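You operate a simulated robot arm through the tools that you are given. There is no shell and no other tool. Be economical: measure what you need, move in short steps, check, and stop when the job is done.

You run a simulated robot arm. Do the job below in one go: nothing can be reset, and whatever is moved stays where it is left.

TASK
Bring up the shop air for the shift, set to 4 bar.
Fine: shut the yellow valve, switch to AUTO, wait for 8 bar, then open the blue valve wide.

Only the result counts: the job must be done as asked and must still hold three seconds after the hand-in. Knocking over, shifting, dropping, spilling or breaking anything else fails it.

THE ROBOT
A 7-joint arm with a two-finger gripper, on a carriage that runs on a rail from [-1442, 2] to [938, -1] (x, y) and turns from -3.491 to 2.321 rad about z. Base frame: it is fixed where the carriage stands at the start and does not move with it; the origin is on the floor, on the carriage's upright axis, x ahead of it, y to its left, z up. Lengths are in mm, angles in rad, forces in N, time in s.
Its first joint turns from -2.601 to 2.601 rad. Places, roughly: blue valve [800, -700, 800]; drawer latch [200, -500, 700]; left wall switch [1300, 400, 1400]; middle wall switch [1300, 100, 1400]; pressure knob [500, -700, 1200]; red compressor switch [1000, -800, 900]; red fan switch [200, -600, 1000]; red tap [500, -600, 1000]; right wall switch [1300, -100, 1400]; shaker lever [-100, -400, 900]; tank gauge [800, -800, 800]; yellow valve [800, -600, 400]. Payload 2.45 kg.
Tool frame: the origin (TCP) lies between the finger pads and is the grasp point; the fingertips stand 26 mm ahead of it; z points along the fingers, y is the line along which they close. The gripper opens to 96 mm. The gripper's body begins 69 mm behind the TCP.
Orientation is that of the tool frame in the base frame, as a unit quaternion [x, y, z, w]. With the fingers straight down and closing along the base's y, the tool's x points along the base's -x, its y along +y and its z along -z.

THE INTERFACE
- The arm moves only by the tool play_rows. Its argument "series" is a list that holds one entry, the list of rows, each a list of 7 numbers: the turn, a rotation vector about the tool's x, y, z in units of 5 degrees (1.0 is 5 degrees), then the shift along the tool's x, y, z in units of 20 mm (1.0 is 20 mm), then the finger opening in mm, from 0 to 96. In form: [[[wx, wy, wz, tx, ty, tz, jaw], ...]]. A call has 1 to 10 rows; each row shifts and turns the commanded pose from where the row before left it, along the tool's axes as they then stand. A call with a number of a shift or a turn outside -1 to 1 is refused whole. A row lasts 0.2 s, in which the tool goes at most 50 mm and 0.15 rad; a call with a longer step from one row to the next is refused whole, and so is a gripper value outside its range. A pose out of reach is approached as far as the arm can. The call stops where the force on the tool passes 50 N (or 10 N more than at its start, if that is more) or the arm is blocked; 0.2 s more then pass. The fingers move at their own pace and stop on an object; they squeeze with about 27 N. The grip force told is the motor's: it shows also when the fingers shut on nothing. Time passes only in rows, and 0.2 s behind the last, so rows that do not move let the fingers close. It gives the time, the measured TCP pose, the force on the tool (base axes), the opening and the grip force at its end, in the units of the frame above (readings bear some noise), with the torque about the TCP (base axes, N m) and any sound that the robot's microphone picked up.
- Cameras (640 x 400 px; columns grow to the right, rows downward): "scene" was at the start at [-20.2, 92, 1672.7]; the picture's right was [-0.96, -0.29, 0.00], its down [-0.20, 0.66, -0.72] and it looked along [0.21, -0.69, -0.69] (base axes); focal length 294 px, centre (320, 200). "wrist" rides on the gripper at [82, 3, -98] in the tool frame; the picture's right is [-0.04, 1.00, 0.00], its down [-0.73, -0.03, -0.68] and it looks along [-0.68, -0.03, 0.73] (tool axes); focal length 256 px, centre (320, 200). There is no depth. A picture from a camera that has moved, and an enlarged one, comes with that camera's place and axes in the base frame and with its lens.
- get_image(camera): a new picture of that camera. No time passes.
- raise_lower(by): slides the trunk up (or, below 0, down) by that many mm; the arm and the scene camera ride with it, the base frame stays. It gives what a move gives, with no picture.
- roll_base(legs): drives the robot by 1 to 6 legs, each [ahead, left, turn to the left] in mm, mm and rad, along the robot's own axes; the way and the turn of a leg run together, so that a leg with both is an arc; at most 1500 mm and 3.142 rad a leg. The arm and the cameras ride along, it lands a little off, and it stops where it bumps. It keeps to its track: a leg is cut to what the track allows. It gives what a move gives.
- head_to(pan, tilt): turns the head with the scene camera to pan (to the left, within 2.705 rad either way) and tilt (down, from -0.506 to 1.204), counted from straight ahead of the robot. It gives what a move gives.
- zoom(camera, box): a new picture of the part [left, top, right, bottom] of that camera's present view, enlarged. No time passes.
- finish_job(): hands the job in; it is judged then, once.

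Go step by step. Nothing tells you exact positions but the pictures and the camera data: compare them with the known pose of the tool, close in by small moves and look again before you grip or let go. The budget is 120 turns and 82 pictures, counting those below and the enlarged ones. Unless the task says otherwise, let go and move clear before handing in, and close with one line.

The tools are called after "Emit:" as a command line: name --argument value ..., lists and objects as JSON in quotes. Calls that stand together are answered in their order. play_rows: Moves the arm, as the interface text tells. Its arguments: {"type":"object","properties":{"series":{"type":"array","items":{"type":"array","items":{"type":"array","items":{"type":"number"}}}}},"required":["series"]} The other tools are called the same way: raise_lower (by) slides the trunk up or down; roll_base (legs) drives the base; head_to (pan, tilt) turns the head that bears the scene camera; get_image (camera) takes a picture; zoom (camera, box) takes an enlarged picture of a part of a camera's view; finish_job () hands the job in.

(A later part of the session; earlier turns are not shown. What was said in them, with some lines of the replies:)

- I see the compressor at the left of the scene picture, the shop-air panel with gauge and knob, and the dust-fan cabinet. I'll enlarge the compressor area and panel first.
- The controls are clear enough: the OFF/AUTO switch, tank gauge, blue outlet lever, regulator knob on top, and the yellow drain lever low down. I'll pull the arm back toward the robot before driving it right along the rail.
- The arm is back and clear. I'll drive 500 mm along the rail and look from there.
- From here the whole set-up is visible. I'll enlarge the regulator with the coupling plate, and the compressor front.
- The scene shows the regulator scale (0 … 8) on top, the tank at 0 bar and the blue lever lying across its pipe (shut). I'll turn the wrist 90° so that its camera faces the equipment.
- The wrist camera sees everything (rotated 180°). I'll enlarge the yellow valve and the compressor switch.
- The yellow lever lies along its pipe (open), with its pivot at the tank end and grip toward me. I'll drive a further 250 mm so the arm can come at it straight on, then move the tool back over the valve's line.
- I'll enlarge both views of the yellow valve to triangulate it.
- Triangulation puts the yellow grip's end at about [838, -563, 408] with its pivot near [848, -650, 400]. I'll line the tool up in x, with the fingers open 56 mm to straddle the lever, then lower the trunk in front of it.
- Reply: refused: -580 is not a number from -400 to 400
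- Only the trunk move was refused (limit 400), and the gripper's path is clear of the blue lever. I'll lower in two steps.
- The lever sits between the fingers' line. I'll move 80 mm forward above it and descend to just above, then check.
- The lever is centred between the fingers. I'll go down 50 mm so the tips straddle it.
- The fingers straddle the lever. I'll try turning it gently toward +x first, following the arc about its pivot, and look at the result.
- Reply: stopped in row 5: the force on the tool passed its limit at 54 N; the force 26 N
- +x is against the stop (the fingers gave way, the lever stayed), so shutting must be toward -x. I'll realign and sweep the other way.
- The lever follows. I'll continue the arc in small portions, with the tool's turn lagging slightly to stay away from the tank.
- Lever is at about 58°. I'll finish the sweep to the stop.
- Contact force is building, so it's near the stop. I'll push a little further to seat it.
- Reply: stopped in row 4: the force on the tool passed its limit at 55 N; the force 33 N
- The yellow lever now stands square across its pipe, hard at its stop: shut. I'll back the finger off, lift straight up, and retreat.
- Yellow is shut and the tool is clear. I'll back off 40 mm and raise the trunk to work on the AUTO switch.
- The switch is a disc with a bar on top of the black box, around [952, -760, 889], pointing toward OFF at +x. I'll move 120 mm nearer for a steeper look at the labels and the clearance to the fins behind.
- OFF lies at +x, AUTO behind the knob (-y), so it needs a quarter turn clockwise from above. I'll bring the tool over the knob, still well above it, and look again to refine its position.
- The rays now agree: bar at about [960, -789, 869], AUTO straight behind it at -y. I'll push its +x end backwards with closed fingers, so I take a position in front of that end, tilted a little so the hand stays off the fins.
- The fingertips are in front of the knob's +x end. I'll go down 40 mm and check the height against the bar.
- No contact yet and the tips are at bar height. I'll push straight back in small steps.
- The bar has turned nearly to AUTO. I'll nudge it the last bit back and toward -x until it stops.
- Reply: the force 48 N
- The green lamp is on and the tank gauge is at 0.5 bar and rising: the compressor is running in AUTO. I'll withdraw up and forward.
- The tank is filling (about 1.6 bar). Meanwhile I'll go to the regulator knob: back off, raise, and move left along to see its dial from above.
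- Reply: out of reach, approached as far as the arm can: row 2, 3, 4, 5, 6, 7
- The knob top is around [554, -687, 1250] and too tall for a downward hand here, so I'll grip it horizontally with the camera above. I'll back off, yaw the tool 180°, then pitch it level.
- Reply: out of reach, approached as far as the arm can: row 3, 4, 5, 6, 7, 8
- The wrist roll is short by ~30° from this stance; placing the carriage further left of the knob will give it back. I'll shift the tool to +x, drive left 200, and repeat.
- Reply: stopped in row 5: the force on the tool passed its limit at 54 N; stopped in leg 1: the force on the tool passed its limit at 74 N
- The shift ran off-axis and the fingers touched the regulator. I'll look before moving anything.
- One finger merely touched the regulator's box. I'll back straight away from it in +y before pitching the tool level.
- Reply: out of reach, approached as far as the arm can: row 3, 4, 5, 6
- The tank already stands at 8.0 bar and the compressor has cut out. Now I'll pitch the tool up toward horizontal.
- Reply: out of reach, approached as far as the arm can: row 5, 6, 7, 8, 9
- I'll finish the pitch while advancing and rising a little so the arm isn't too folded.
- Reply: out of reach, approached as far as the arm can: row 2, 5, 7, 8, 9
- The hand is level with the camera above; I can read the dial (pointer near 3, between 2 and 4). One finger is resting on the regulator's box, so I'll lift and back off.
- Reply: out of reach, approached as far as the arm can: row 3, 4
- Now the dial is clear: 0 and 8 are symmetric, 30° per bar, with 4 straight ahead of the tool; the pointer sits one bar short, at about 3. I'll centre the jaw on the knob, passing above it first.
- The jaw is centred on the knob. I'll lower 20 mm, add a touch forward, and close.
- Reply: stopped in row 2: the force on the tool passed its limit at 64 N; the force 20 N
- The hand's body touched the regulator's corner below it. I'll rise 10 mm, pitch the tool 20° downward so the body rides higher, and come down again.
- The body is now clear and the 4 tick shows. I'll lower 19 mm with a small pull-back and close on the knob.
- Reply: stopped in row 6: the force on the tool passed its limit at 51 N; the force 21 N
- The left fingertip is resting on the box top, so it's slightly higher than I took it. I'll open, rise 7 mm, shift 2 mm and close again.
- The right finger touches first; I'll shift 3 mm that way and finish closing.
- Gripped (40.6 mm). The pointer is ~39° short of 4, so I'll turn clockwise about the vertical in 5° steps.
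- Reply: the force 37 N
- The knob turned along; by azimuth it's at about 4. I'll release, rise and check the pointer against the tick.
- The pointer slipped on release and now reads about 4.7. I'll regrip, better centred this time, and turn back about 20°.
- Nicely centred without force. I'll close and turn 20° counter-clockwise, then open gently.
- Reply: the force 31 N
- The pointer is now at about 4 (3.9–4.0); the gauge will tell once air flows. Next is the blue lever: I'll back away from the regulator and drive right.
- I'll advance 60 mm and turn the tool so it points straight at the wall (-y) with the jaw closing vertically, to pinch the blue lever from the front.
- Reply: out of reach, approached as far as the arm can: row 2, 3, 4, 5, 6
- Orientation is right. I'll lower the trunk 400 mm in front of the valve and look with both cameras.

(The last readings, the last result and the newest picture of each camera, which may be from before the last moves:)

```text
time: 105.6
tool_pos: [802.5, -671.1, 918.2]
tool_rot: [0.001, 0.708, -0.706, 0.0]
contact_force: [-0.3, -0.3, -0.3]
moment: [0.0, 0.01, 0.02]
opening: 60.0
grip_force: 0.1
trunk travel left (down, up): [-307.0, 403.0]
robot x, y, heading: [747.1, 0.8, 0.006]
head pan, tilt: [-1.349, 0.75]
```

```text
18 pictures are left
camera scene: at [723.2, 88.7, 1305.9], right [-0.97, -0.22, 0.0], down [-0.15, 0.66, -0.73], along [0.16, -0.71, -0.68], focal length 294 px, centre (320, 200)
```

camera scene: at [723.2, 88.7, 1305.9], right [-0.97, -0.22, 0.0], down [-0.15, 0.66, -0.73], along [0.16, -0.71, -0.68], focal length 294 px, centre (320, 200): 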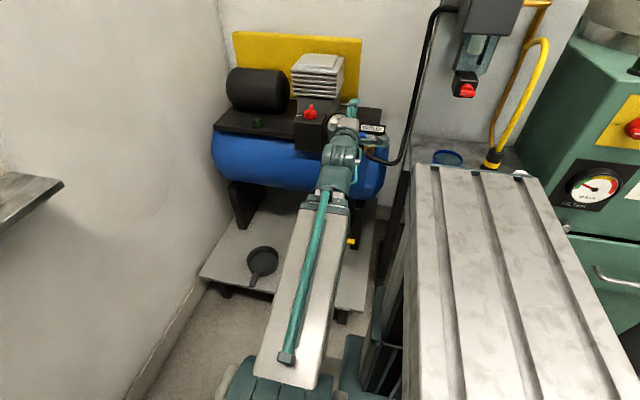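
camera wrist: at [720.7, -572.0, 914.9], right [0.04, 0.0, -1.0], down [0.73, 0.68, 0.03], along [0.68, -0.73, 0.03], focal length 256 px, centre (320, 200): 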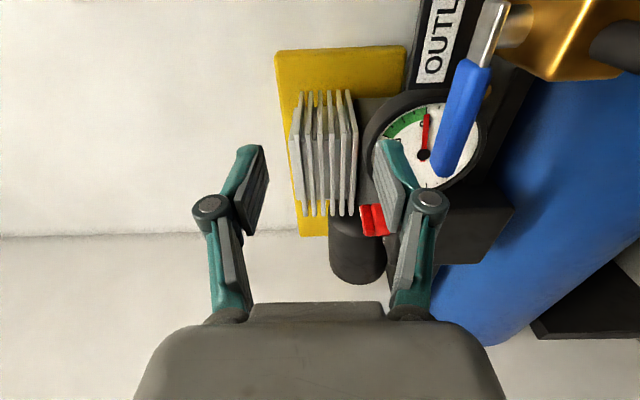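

The lever runs from its pivot near x 748 to its end near x 845, at z about 825 and y about -735. I'll shift 18 mm to +x, lower 90 mm and look.

Emit:
play_rows --series '[[[0, 0, 0, -0.5, 0, 0, 60], [0, 0, 0, -0.4, 0, 0, 60]]]'

Emit:
raise_lower --by -90

Emit:
get_image --camera "wrist"

```text
time: 106.2
tool_pos: [819.6, -670.1, 919.1]
tool_rot: [0.0, -0.707, 0.707, 0.0]
contact_force: [-0.8, -0.6, 0.9]
moment: [0.03, 0.0, 0.02]
opening: 60.3
grip_force: 0.0
trunk travel left (down, up): [-307.0, 403.0]
robot x, y, heading: [750.6, -3.4, -0.0]
head pan, tilt: [-1.349, 0.75]
```

```text
time: 107.5
tool_pos: [819.5, -671.4, 828.2]
tool_rot: [0.0, 0.708, -0.707, 0.0]
contact_force: [-0.2, -0.5, -0.5]
moment: [0.0, -0.03, -0.01]
opening: 60.1
grip_force: 0.1
trunk travel left (down, up): [-217.0, 493.0]
robot x, y, heading: [750.1, -4.6, 0.001]
head pan, tilt: [-1.349, 0.75]
```

```text
17 pictures are left
camera wrist: at [738.6, -571.6, 824.5], right [0.04, 0.0, -1.0], down [0.73, 0.68, 0.03], along [0.68, -0.73, 0.03], focal length 256 px, centre (320, 200)
```

wrist: 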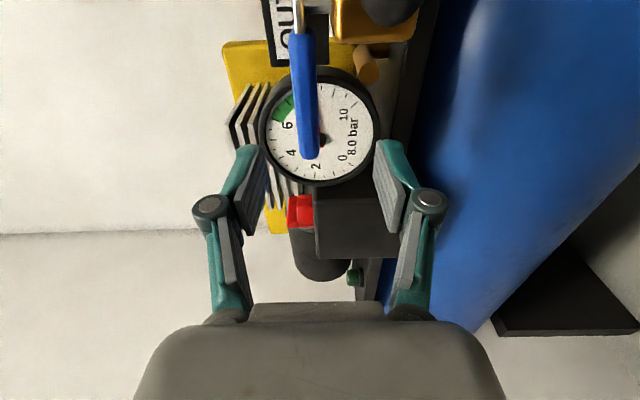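

The lever is between the fingers, tank at 8.0 bar. I'll rise 6 mm and advance 42 mm, then check.

Emit:
play_rows --series '[[[0, 0, 0, 0, -0.3, 0.6, 60], [0, 0, 0, 0, 0, 0.5, 50], [0, 0, 0, 0, 0, 0.5, 40], [0, 0, 0, 0, 0, 0.5, 40]]]'

Emit:
get_image --camera "wrist"

```text
time: 108.5
tool_pos: [819.9, -713.0, 833.8]
tool_rot: [0.0, 0.708, -0.706, 0.0]
contact_force: [0.4, 0.1, -0.9]
moment: [0.0, 0.01, -0.02]
opening: 39.9
grip_force: 0.1
trunk travel left (down, up): [-217.0, 493.0]
robot x, y, heading: [748.8, 1.7, 0.002]
head pan, tilt: [-1.349, 0.75]
```

```text
16 pictures are left
camera wrist: at [738.7, -614.3, 830.4], right [0.04, 0.0, -1.0], down [0.73, 0.68, 0.03], along [0.68, -0.73, 0.03], focal length 256 px, centre (320, 200)
```

wrist: 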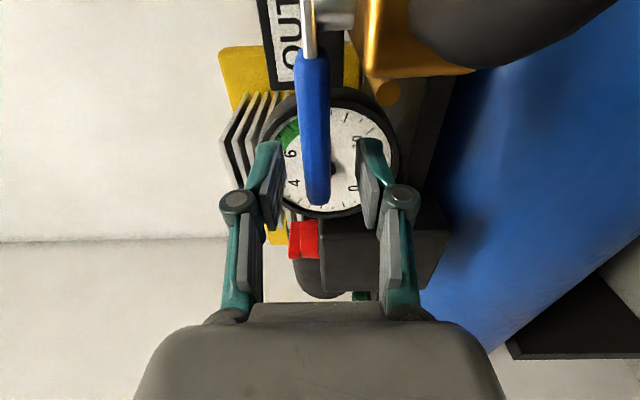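

The lever's end comes out at about [839, -722], so the finger pads already overlap it. I'll close.

Emit:
play_rows --series '[[[0, 0, 0, 0, 0, 0.2, 30], [0, 0, 0, 0, 0, 0, 15], [0, 0, 0, 0, 0, 0, 3], [0, 0, 0, 0, 0, 0, 3], [0, 0, 0, 0, 0, 0, 3]]]'

Emit:
zoom --camera "wrist" --box '[200, 0, 440, 260]'

```text
time: 109.7
tool_pos: [818.8, -717.3, 835.8]
tool_rot: [0.0, -0.707, 0.708, 0.0]
contact_force: [-0.3, -5.0, 10.0]
moment: [-0.16, -0.02, 0.4]
opening: 12.1
grip_force: 37.8
trunk travel left (down, up): [-217.0, 493.0]
robot x, y, heading: [747.6, -0.6, 0.009]
head pan, tilt: [-1.349, 0.75]
```

```text
1.54 times, centred on (320, 130) of wrist
camera zoom: at [738.7, -618.1, 831.1], right [0.04, 0.0, -1.0], down [0.73, 0.68, 0.03], along [0.68, -0.73, 0.03], focal length 394 px, centre (320, 308)
```

zoom: 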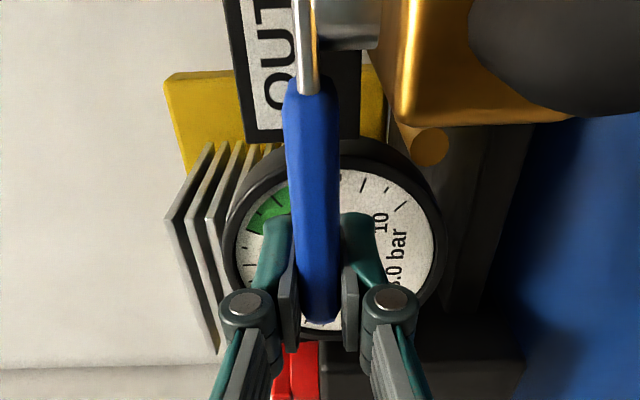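

Gripped (12 mm thick). I'll swing it around its pivot toward +y along the arc, half the way first.

Emit:
play_rows --series '[[[0, 0, 0, 0.059, 0, -0.37, 3], [0, 0, 0, 0.097, 0, -0.362, 3], [0, 0, 0, 0.134, 0, -0.35, 3], [0, 0, 0, 0.17, 0, -0.334, 3], [0, 0, 0, 0.204, 0, -0.314, 3], [0, 0, 0, 0.236, 0, -0.291, 3]]]'

Emit:
get_image --camera "wrist"

```text
time: 111.1
tool_pos: [801.0, -675.6, 835.5]
tool_rot: [0.001, -0.706, 0.708, 0.0]
contact_force: [3.5, -1.5, 15.0]
moment: [-0.33, 0.01, 0.2]
opening: 13.6
grip_force: 8.0
trunk travel left (down, up): [-217.0, 493.0]
robot x, y, heading: [750.8, -3.3, 0.003]
head pan, tilt: [-1.349, 0.75]
```

```text
14 pictures are left
camera wrist: at [719.8, -576.7, 830.8], right [0.04, 0.0, -1.0], down [0.73, 0.68, 0.03], along [0.68, -0.73, 0.03], focal length 256 px, centre (320, 200)
```

wrist: 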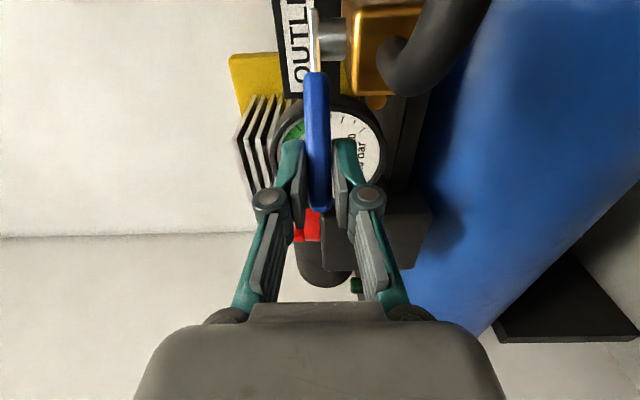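

The lever follows, at about 43°. Continuing the arc to the far stop.

Emit:
play_rows --series '[[[0, 0, 0, 0.27, 0, -0.26, 3], [0, 0, 0, 0.296, 0, -0.231, 3], [0, 0, 0, 0.318, 0, -0.199, 3], [0, 0, 0, 0.337, 0, -0.164, 3], [0, 0, 0, 0.352, 0, -0.128, 3], [0, 0, 0, 0.364, 0, -0.091, 3], [0, 0, 0, 0.371, 0, -0.052, 3], [0, 0, 0, 0.375, 0, -0.013, 3]]]'

Emit:
get_image --camera "wrist"

```text
time: 112.4
tool_pos: [774.4, -666.2, 835.5]
tool_rot: [-0.002, 0.711, -0.704, 0.006]
contact_force: [12.7, 0.7, 0.5]
moment: [-0.02, -0.03, -0.13]
opening: 12.6
grip_force: 39.2
out of reach, approached as far as the arm can: row 3, 5
trunk travel left (down, up): [-217.0, 493.0]
robot x, y, heading: [752.7, -5.4, 0.008]
head pan, tilt: [-1.349, 0.75]
stopped in row 6: the force on the tool passed its limit at 56 N (the readings are from after the stop); the commanded pose is now the measured one
```

```text
13 pictures are left
camera wrist: at [691.9, -568.4, 832.0], right [0.05, 0.01, -1.0], down [0.73, 0.69, 0.04], along [0.69, -0.73, 0.02], focal length 256 px, centre (320, 200)
```

wrist: 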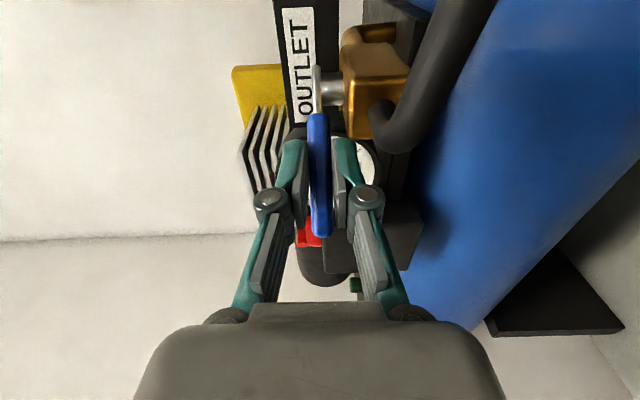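

The arm is at its near-reach limit with the lever at about 66°. I'll open, slide off sideways to +x, close the fingers, and push the lever the rest of the way from its +x side.

Emit:
play_rows --series '[[[0, 0, 0, 0, 0, 0, 40], [0, 0, 0, 0, 0, 0, 44], [0, 0, 0, -1, 0, 0, 44], [0, 0, 0, -1, 0, 0, 44], [0, 0, 0, -0.3, 0, 0, 44], [0, 0, 0, 0, 0, 0, 0], [0, 0, 0, 0, 0, 0, 0], [0, 0, 0, 0, 0, 0, 0]]]'

Emit:
get_image --camera "wrist"

```text
time: 114.2
tool_pos: [817.3, -667.7, 835.6]
tool_rot: [-0.002, 0.711, -0.703, 0.004]
contact_force: [-1.4, 1.4, -4.5]
moment: [0.1, -0.05, -0.19]
opening: 11.8
grip_force: 38.5
trunk travel left (down, up): [-217.0, 493.0]
robot x, y, heading: [747.4, -3.2, 0.003]
head pan, tilt: [-1.349, 0.75]
```

```text
12 pictures are left
camera wrist: at [734.7, -569.8, 832.3], right [0.04, 0.01, -1.0], down [0.73, 0.68, 0.04], along [0.68, -0.73, 0.02], focal length 256 px, centre (320, 200)
```

wrist: 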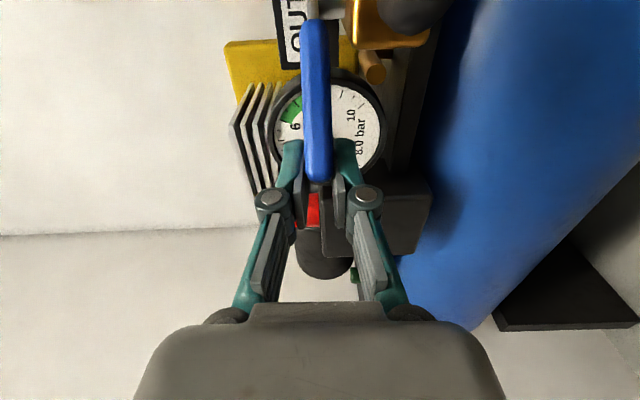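

The fingers had slipped along the lever; it stands at about 40° and they've re-closed on its tip. I'll open, slide 35 mm further to +x, close fully, and then push toward -x.

Emit:
play_rows --series '[[[0, 0, 0, 0, 0, 0, 40], [0, 0, 0, 0, 0, 0, 44], [0, 0, 0, -1, 0, 0, 44], [0, 0, 0, -0.8, 0, 0, 44], [0, 0, 0, 0, 0, 0, 0], [0, 0, 0, 0, 0, 0, 0], [0, 0, 0, 0, 0, 0, 0]]]'

```text
time: 115.8
tool_pos: [854.0, -664.9, 836.3]
tool_rot: [-0.001, 0.71, -0.704, 0.005]
contact_force: [-1.3, -0.2, -0.2]
moment: [0.0, 0.02, 0.02]
opening: 0.1
grip_force: 26.8
trunk travel left (down, up): [-217.0, 493.0]
robot x, y, heading: [751.4, 1.2, 0.007]
head pan, tilt: [-1.349, 0.75]
```

The fingers are shut beside the lever at its height. I'll go 8 mm deeper and push toward -x.

Emit:
play_rows --series '[[[0, 0, 0, 0.4, 0, 0.4, 0], [0, 0, 0, 0.4, 0, 0, 0], [0, 0, 0, 0.4, 0, 0, 0], [0, 0, 0, 0.4, 0, 0, 0], [0, 0, 0, 0.4, 0, 0, 0], [0, 0, 0, 0.4, 0, 0, 0]]]'

Emit:
get_image --camera "wrist"

```text
time: 117.2
tool_pos: [805.2, -675.3, 836.3]
tool_rot: [-0.002, 0.71, -0.704, 0.005]
contact_force: [0.1, -0.1, -0.4]
moment: [0.04, 0.01, 0.03]
opening: 6.1
grip_force: 29.1
trunk travel left (down, up): [-217.0, 493.0]
robot x, y, heading: [749.0, 0.4, 0.009]
head pan, tilt: [-1.349, 0.75]
```

```text
11 pictures are left
camera wrist: at [723.0, -576.8, 832.2], right [0.04, 0.01, -1.0], down [0.73, 0.68, 0.04], along [0.68, -0.73, 0.02], focal length 256 px, centre (320, 200)
```

wrist: 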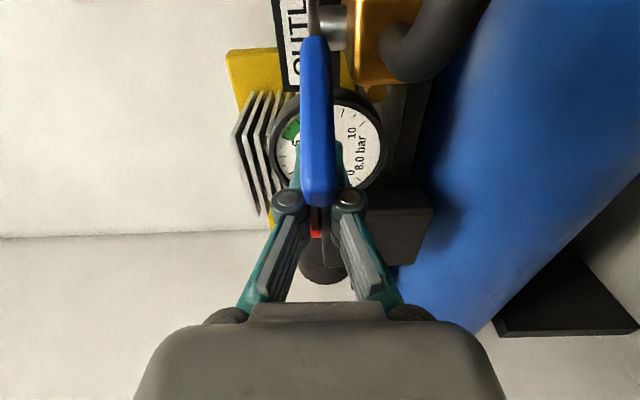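

The lever edge is wedging between the two finger tips. I'll back off, rise 8 mm so that only the lower finger meets it, and push again.

Emit:
play_rows --series '[[[0, 0, 0, -0.8, 0, 0, 0], [0, 0, 0, -0.8, 0, 0, 0], [0, 0, 0, 0, -0.4, 0, 0], [0, 0, 0, 0.4, 0, 0, 0], [0, 0, 0, 0.4, 0, 0, 0], [0, 0, 0, 0.4, 0, 0, 0], [0, 0, 0, 0.4, 0, 0, 0], [0, 0, 0, 0.4, 0, 0, 0], [0, 0, 0, 0.4, 0, 0, 0]]]'

Emit:
get_image --camera "wrist"

```text
time: 119.2
tool_pos: [791.5, -670.3, 844.1]
tool_rot: [-0.002, 0.709, -0.705, 0.006]
contact_force: [12.3, 24.4, -4.1]
moment: [0.12, -0.22, -0.53]
opening: 0.0
grip_force: 28.9
trunk travel left (down, up): [-217.0, 493.0]
robot x, y, heading: [749.2, 0.5, 0.008]
head pan, tilt: [-1.349, 0.75]
```

```text
10 pictures are left
camera wrist: at [709.2, -572.9, 840.5], right [0.04, 0.01, -1.0], down [0.73, 0.69, 0.04], along [0.69, -0.73, 0.02], focal length 256 px, centre (320, 200)
```

wrist: 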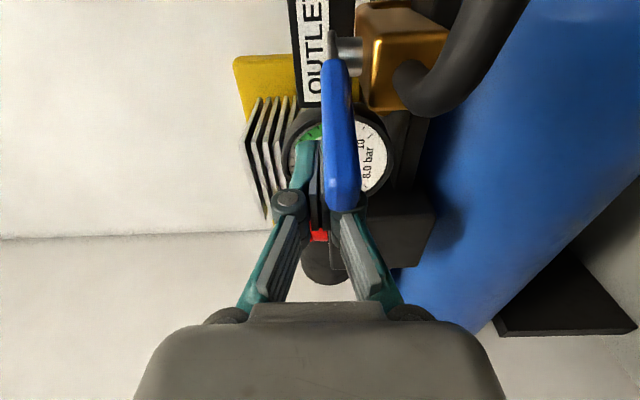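

The lever is now between the camera and the finger, i.e. turning properly, around 60–65°. I'll keep pushing toward -x.

Emit:
play_rows --series '[[[0, 0, 0, 0.35, 0, 0.05, 0], [0, 0, 0, 0.35, 0, 0.05, 0], [0, 0, 0, 0.35, 0, 0.05, 0]]]'

Emit:
get_image --camera "wrist"

```text
time: 119.6
tool_pos: [787.2, -668.7, 844.9]
tool_rot: [-0.002, 0.71, -0.704, 0.007]
contact_force: [5.0, 14.4, 5.6]
moment: [0.32, 0.03, -0.29]
opening: 0.0
grip_force: 28.7
trunk travel left (down, up): [-217.0, 493.0]
robot x, y, heading: [753.3, -1.2, 0.006]
head pan, tilt: [-1.349, 0.75]
stopped in row 1: the force on the tool passed its limit at 55 N (the readings are from after the stop); the commanded pose is now the measured one
```

```text
9 pictures are left
camera wrist: at [705.0, -571.5, 840.4], right [0.05, 0.01, -1.0], down [0.72, 0.69, 0.04], along [0.69, -0.73, 0.03], focal length 256 px, centre (320, 200)
```

wrist: 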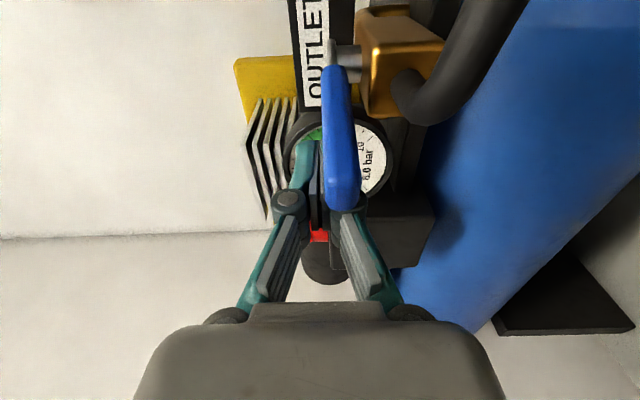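

The reaction runs along the lever: its end is butting on the finger knuckle. I'll back off 20 mm, go 25 mm deeper so the knuckle bears on the lever's side, and push again.

Emit:
play_rows --series '[[[0, 0, 0, -0.6, 0, 0, 0], [0, 0, 0, -0.6, 0, 0, 0], [0, 0, 0, 0, 0, 0.6, 0], [0, 0, 0, 0, 0, 0.6, 0], [0, 0, 0, 0.5, 0, 0, 0], [0, 0, 0, 0.5, 0, 0, 0], [0, 0, 0, 0.4, 0, 0, 0], [0, 0, 0, 0.3, 0, 0, 0]]]'

Emit:
get_image --camera "wrist"

```text
time: 121.4
tool_pos: [776.0, -695.0, 843.6]
tool_rot: [-0.003, 0.711, -0.703, 0.007]
contact_force: [0.3, -0.2, -0.8]
moment: [0.0, 0.01, -0.01]
opening: 0.0
grip_force: 28.6
trunk travel left (down, up): [-217.0, 493.0]
robot x, y, heading: [752.2, 0.7, 0.007]
head pan, tilt: [-1.349, 0.75]
```

```text
8 pictures are left
camera wrist: at [693.9, -597.8, 839.6], right [0.05, 0.01, -1.0], down [0.73, 0.69, 0.04], along [0.69, -0.73, 0.02], focal length 256 px, centre (320, 200)
```

wrist: 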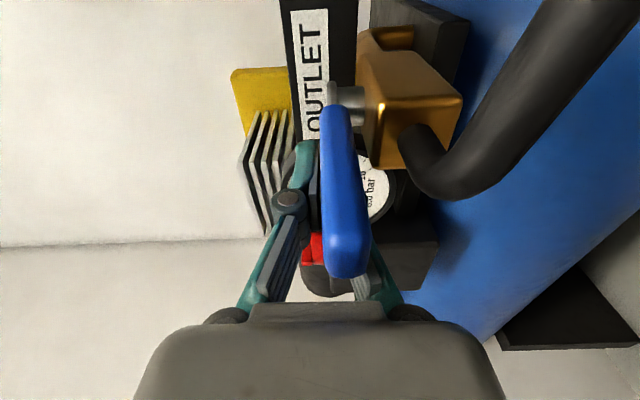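

The lever now swings freely alongside the fingers. I'll push on toward -x until it meets its stop.

Emit:
play_rows --series '[[[0, 0, 0, 0.3, 0, 0, 0], [0, 0, 0, 0.3, 0, 0, 0], [0, 0, 0, 0.3, 0, 0, 0], [0, 0, 0, 0.3, 0, 0, 0]]]'

Emit:
get_image --camera "wrist"

```text
time: 122.2
tool_pos: [770.9, -695.5, 842.8]
tool_rot: [-0.005, 0.71, -0.704, 0.013]
contact_force: [16.6, 0.0, 5.4]
moment: [0.31, -0.21, -0.99]
opening: 0.0
grip_force: 28.7
trunk travel left (down, up): [-217.0, 493.0]
robot x, y, heading: [751.3, -0.4, 0.014]
head pan, tilt: [-1.349, 0.75]
stopped in row 4: the force on the tool passed its limit at 57 N (the readings are from after the stop); the commanded pose is now the measured one
```

```text
7 pictures are left
camera wrist: at [686.2, -598.6, 838.8], right [0.05, 0.01, -1.0], down [0.72, 0.7, 0.05], along [0.7, -0.72, 0.03], focal length 256 px, centre (320, 200)
```

wrist: 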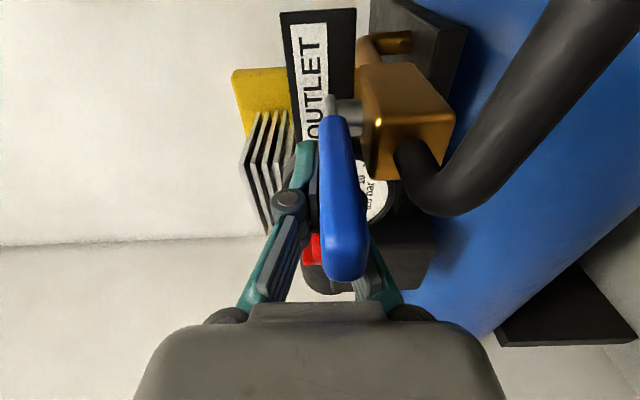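

A firm stop with the lever parallel to its pipe (about 90°): wide open. I'll back off sideways, go up, and read the gauges with the scene camera.

Emit:
play_rows --series '[[[0, 0, 0, -0.8, 0, 0, 0], [0, 0, 0, -0.8, 0, 0, 0], [0, 0, 0, -0.3, -1, 0, 0], [0, 0, 0, 0, -1, 0, 0], [0, 0, 0, 0, -1, 0, 0], [0, 0, 0, 0, -1, 0, 0]]]'

Emit:
raise_lower --by 400

Emit:
get_image --camera "scene"

```text
time: 123.7
tool_pos: [804.0, -697.0, 922.7]
tool_rot: [-0.004, 0.711, -0.703, 0.012]
contact_force: [-0.5, 0.5, 0.1]
moment: [0.03, -0.03, 0.02]
opening: 0.1
grip_force: 28.3
trunk travel left (down, up): [-217.0, 493.0]
robot x, y, heading: [751.5, -0.4, 0.011]
head pan, tilt: [-1.349, 0.75]
```

```text
time: 127.5
tool_pos: [803.5, -697.2, 1323.0]
tool_rot: [-0.004, 0.712, -0.702, 0.012]
contact_force: [0.0, 0.0, 0.0]
moment: [0.01, -0.01, -0.02]
opening: 0.0
grip_force: 28.2
trunk travel left (down, up): [-617.0, 93.0]
robot x, y, heading: [751.2, 0.2, 0.012]
head pan, tilt: [-1.349, 0.75]
```

```text
6 pictures are left
camera scene: at [724.0, 88.5, 1615.8], right [-0.97, -0.23, 0.0], down [-0.16, 0.66, -0.73], along [0.17, -0.71, -0.68], focal length 294 px, centre (320, 200)
```

scene: 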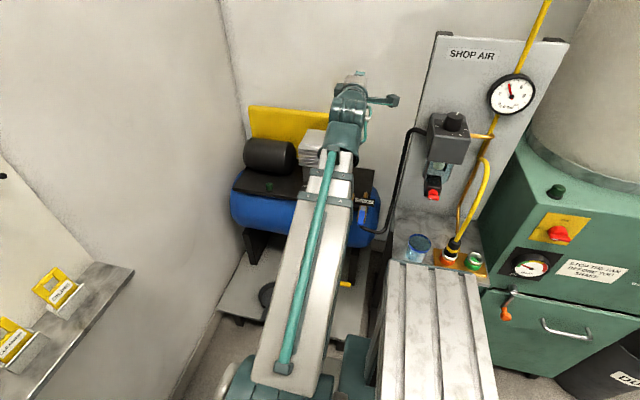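

Emit:
zoom --camera "scene" --box '[482, 68, 546, 118]'

```text
8.00 times, centred on (514, 93) of scene
camera zoom: at [724.0, 88.5, 1615.8], right [-0.97, -0.23, 0.0], down [-0.16, 0.66, -0.73], along [0.17, -0.71, -0.68], focal length 2350 px, centre (-1232, 1056)
```

zoom: 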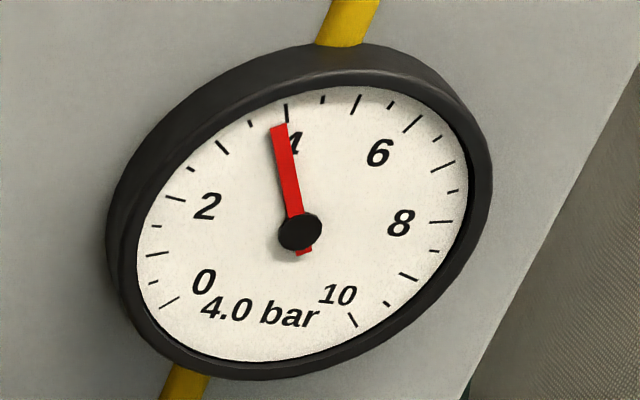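

The shop-air gauge reads 4.0 bar. I'll let a couple of seconds pass while drawing the arm aside, then check that reading, the tank and the blue lever.

Emit:
play_rows --series '[[[0, 0, 0, -1, 0, 0, 40], [0, 0, 0, -1, 0, 0, 40], [0, 0, 0, -1, 0, 0, 40], [0, 0, 0, -1, 0, 0, 40], [0, 0, 0, -1, 0, 0, 40], [0, 0, 0, -1, 0, 0, 40], [0, 0, 0, -1, 0, 0, 40], [0, 0, 0, 0, 0, 0, 40], [0, 0, 0, 0, 0, 0, 40], [0, 0, 0, 0, 0, 0, 40]]]'

Emit:
zoom --camera "scene" --box '[482, 68, 546, 118]'

Emit:
zoom --camera "scene" --box '[285, 160, 415, 300]'

```text
time: 129.7
tool_pos: [943.7, -692.8, 1325.5]
tool_rot: [-0.004, 0.711, -0.703, 0.012]
contact_force: [0.1, -0.2, 0.3]
moment: [0.02, -0.01, -0.04]
opening: 40.5
grip_force: 0.0
trunk travel left (down, up): [-617.0, 93.0]
robot x, y, heading: [753.3, 0.6, 0.013]
head pan, tilt: [-1.349, 0.75]
```

```text
8.00 times, centred on (514, 93) of scene
camera zoom: at [724.0, 88.5, 1615.8], right [-0.97, -0.23, 0.0], down [-0.16, 0.66, -0.73], along [0.17, -0.71, -0.68], focal length 2350 px, centre (-1232, 1056)
```

zoom: 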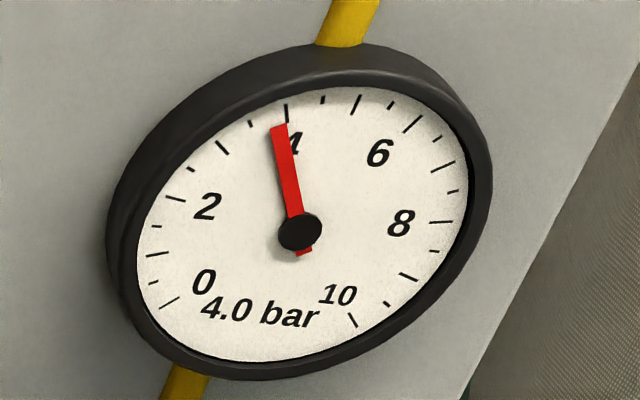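

```text
2.86 times, centred on (350, 230) of scene
camera zoom: at [724.0, 88.5, 1615.8], right [-0.97, -0.23, 0.0], down [-0.16, 0.66, -0.73], along [0.17, -0.71, -0.68], focal length 839 px, centre (234, 114)
```

zoom: 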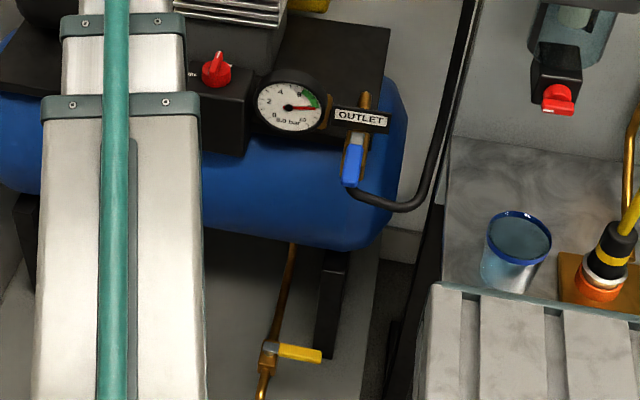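

Shop air holds steady at 4.0 bar, the tank is at 8 bar in AUTO, the yellow lever is across its pipe and the blue lever is in line with its own. The arm is clear, so I'm handing in.

Emit:
finish_job

```text
The job is handed in.
```

The shop air is up and holding at 4.0 bar: the yellow valve is shut, the compressor is in AUTO with the tank at 8 bar, and the blue valve is wide open.
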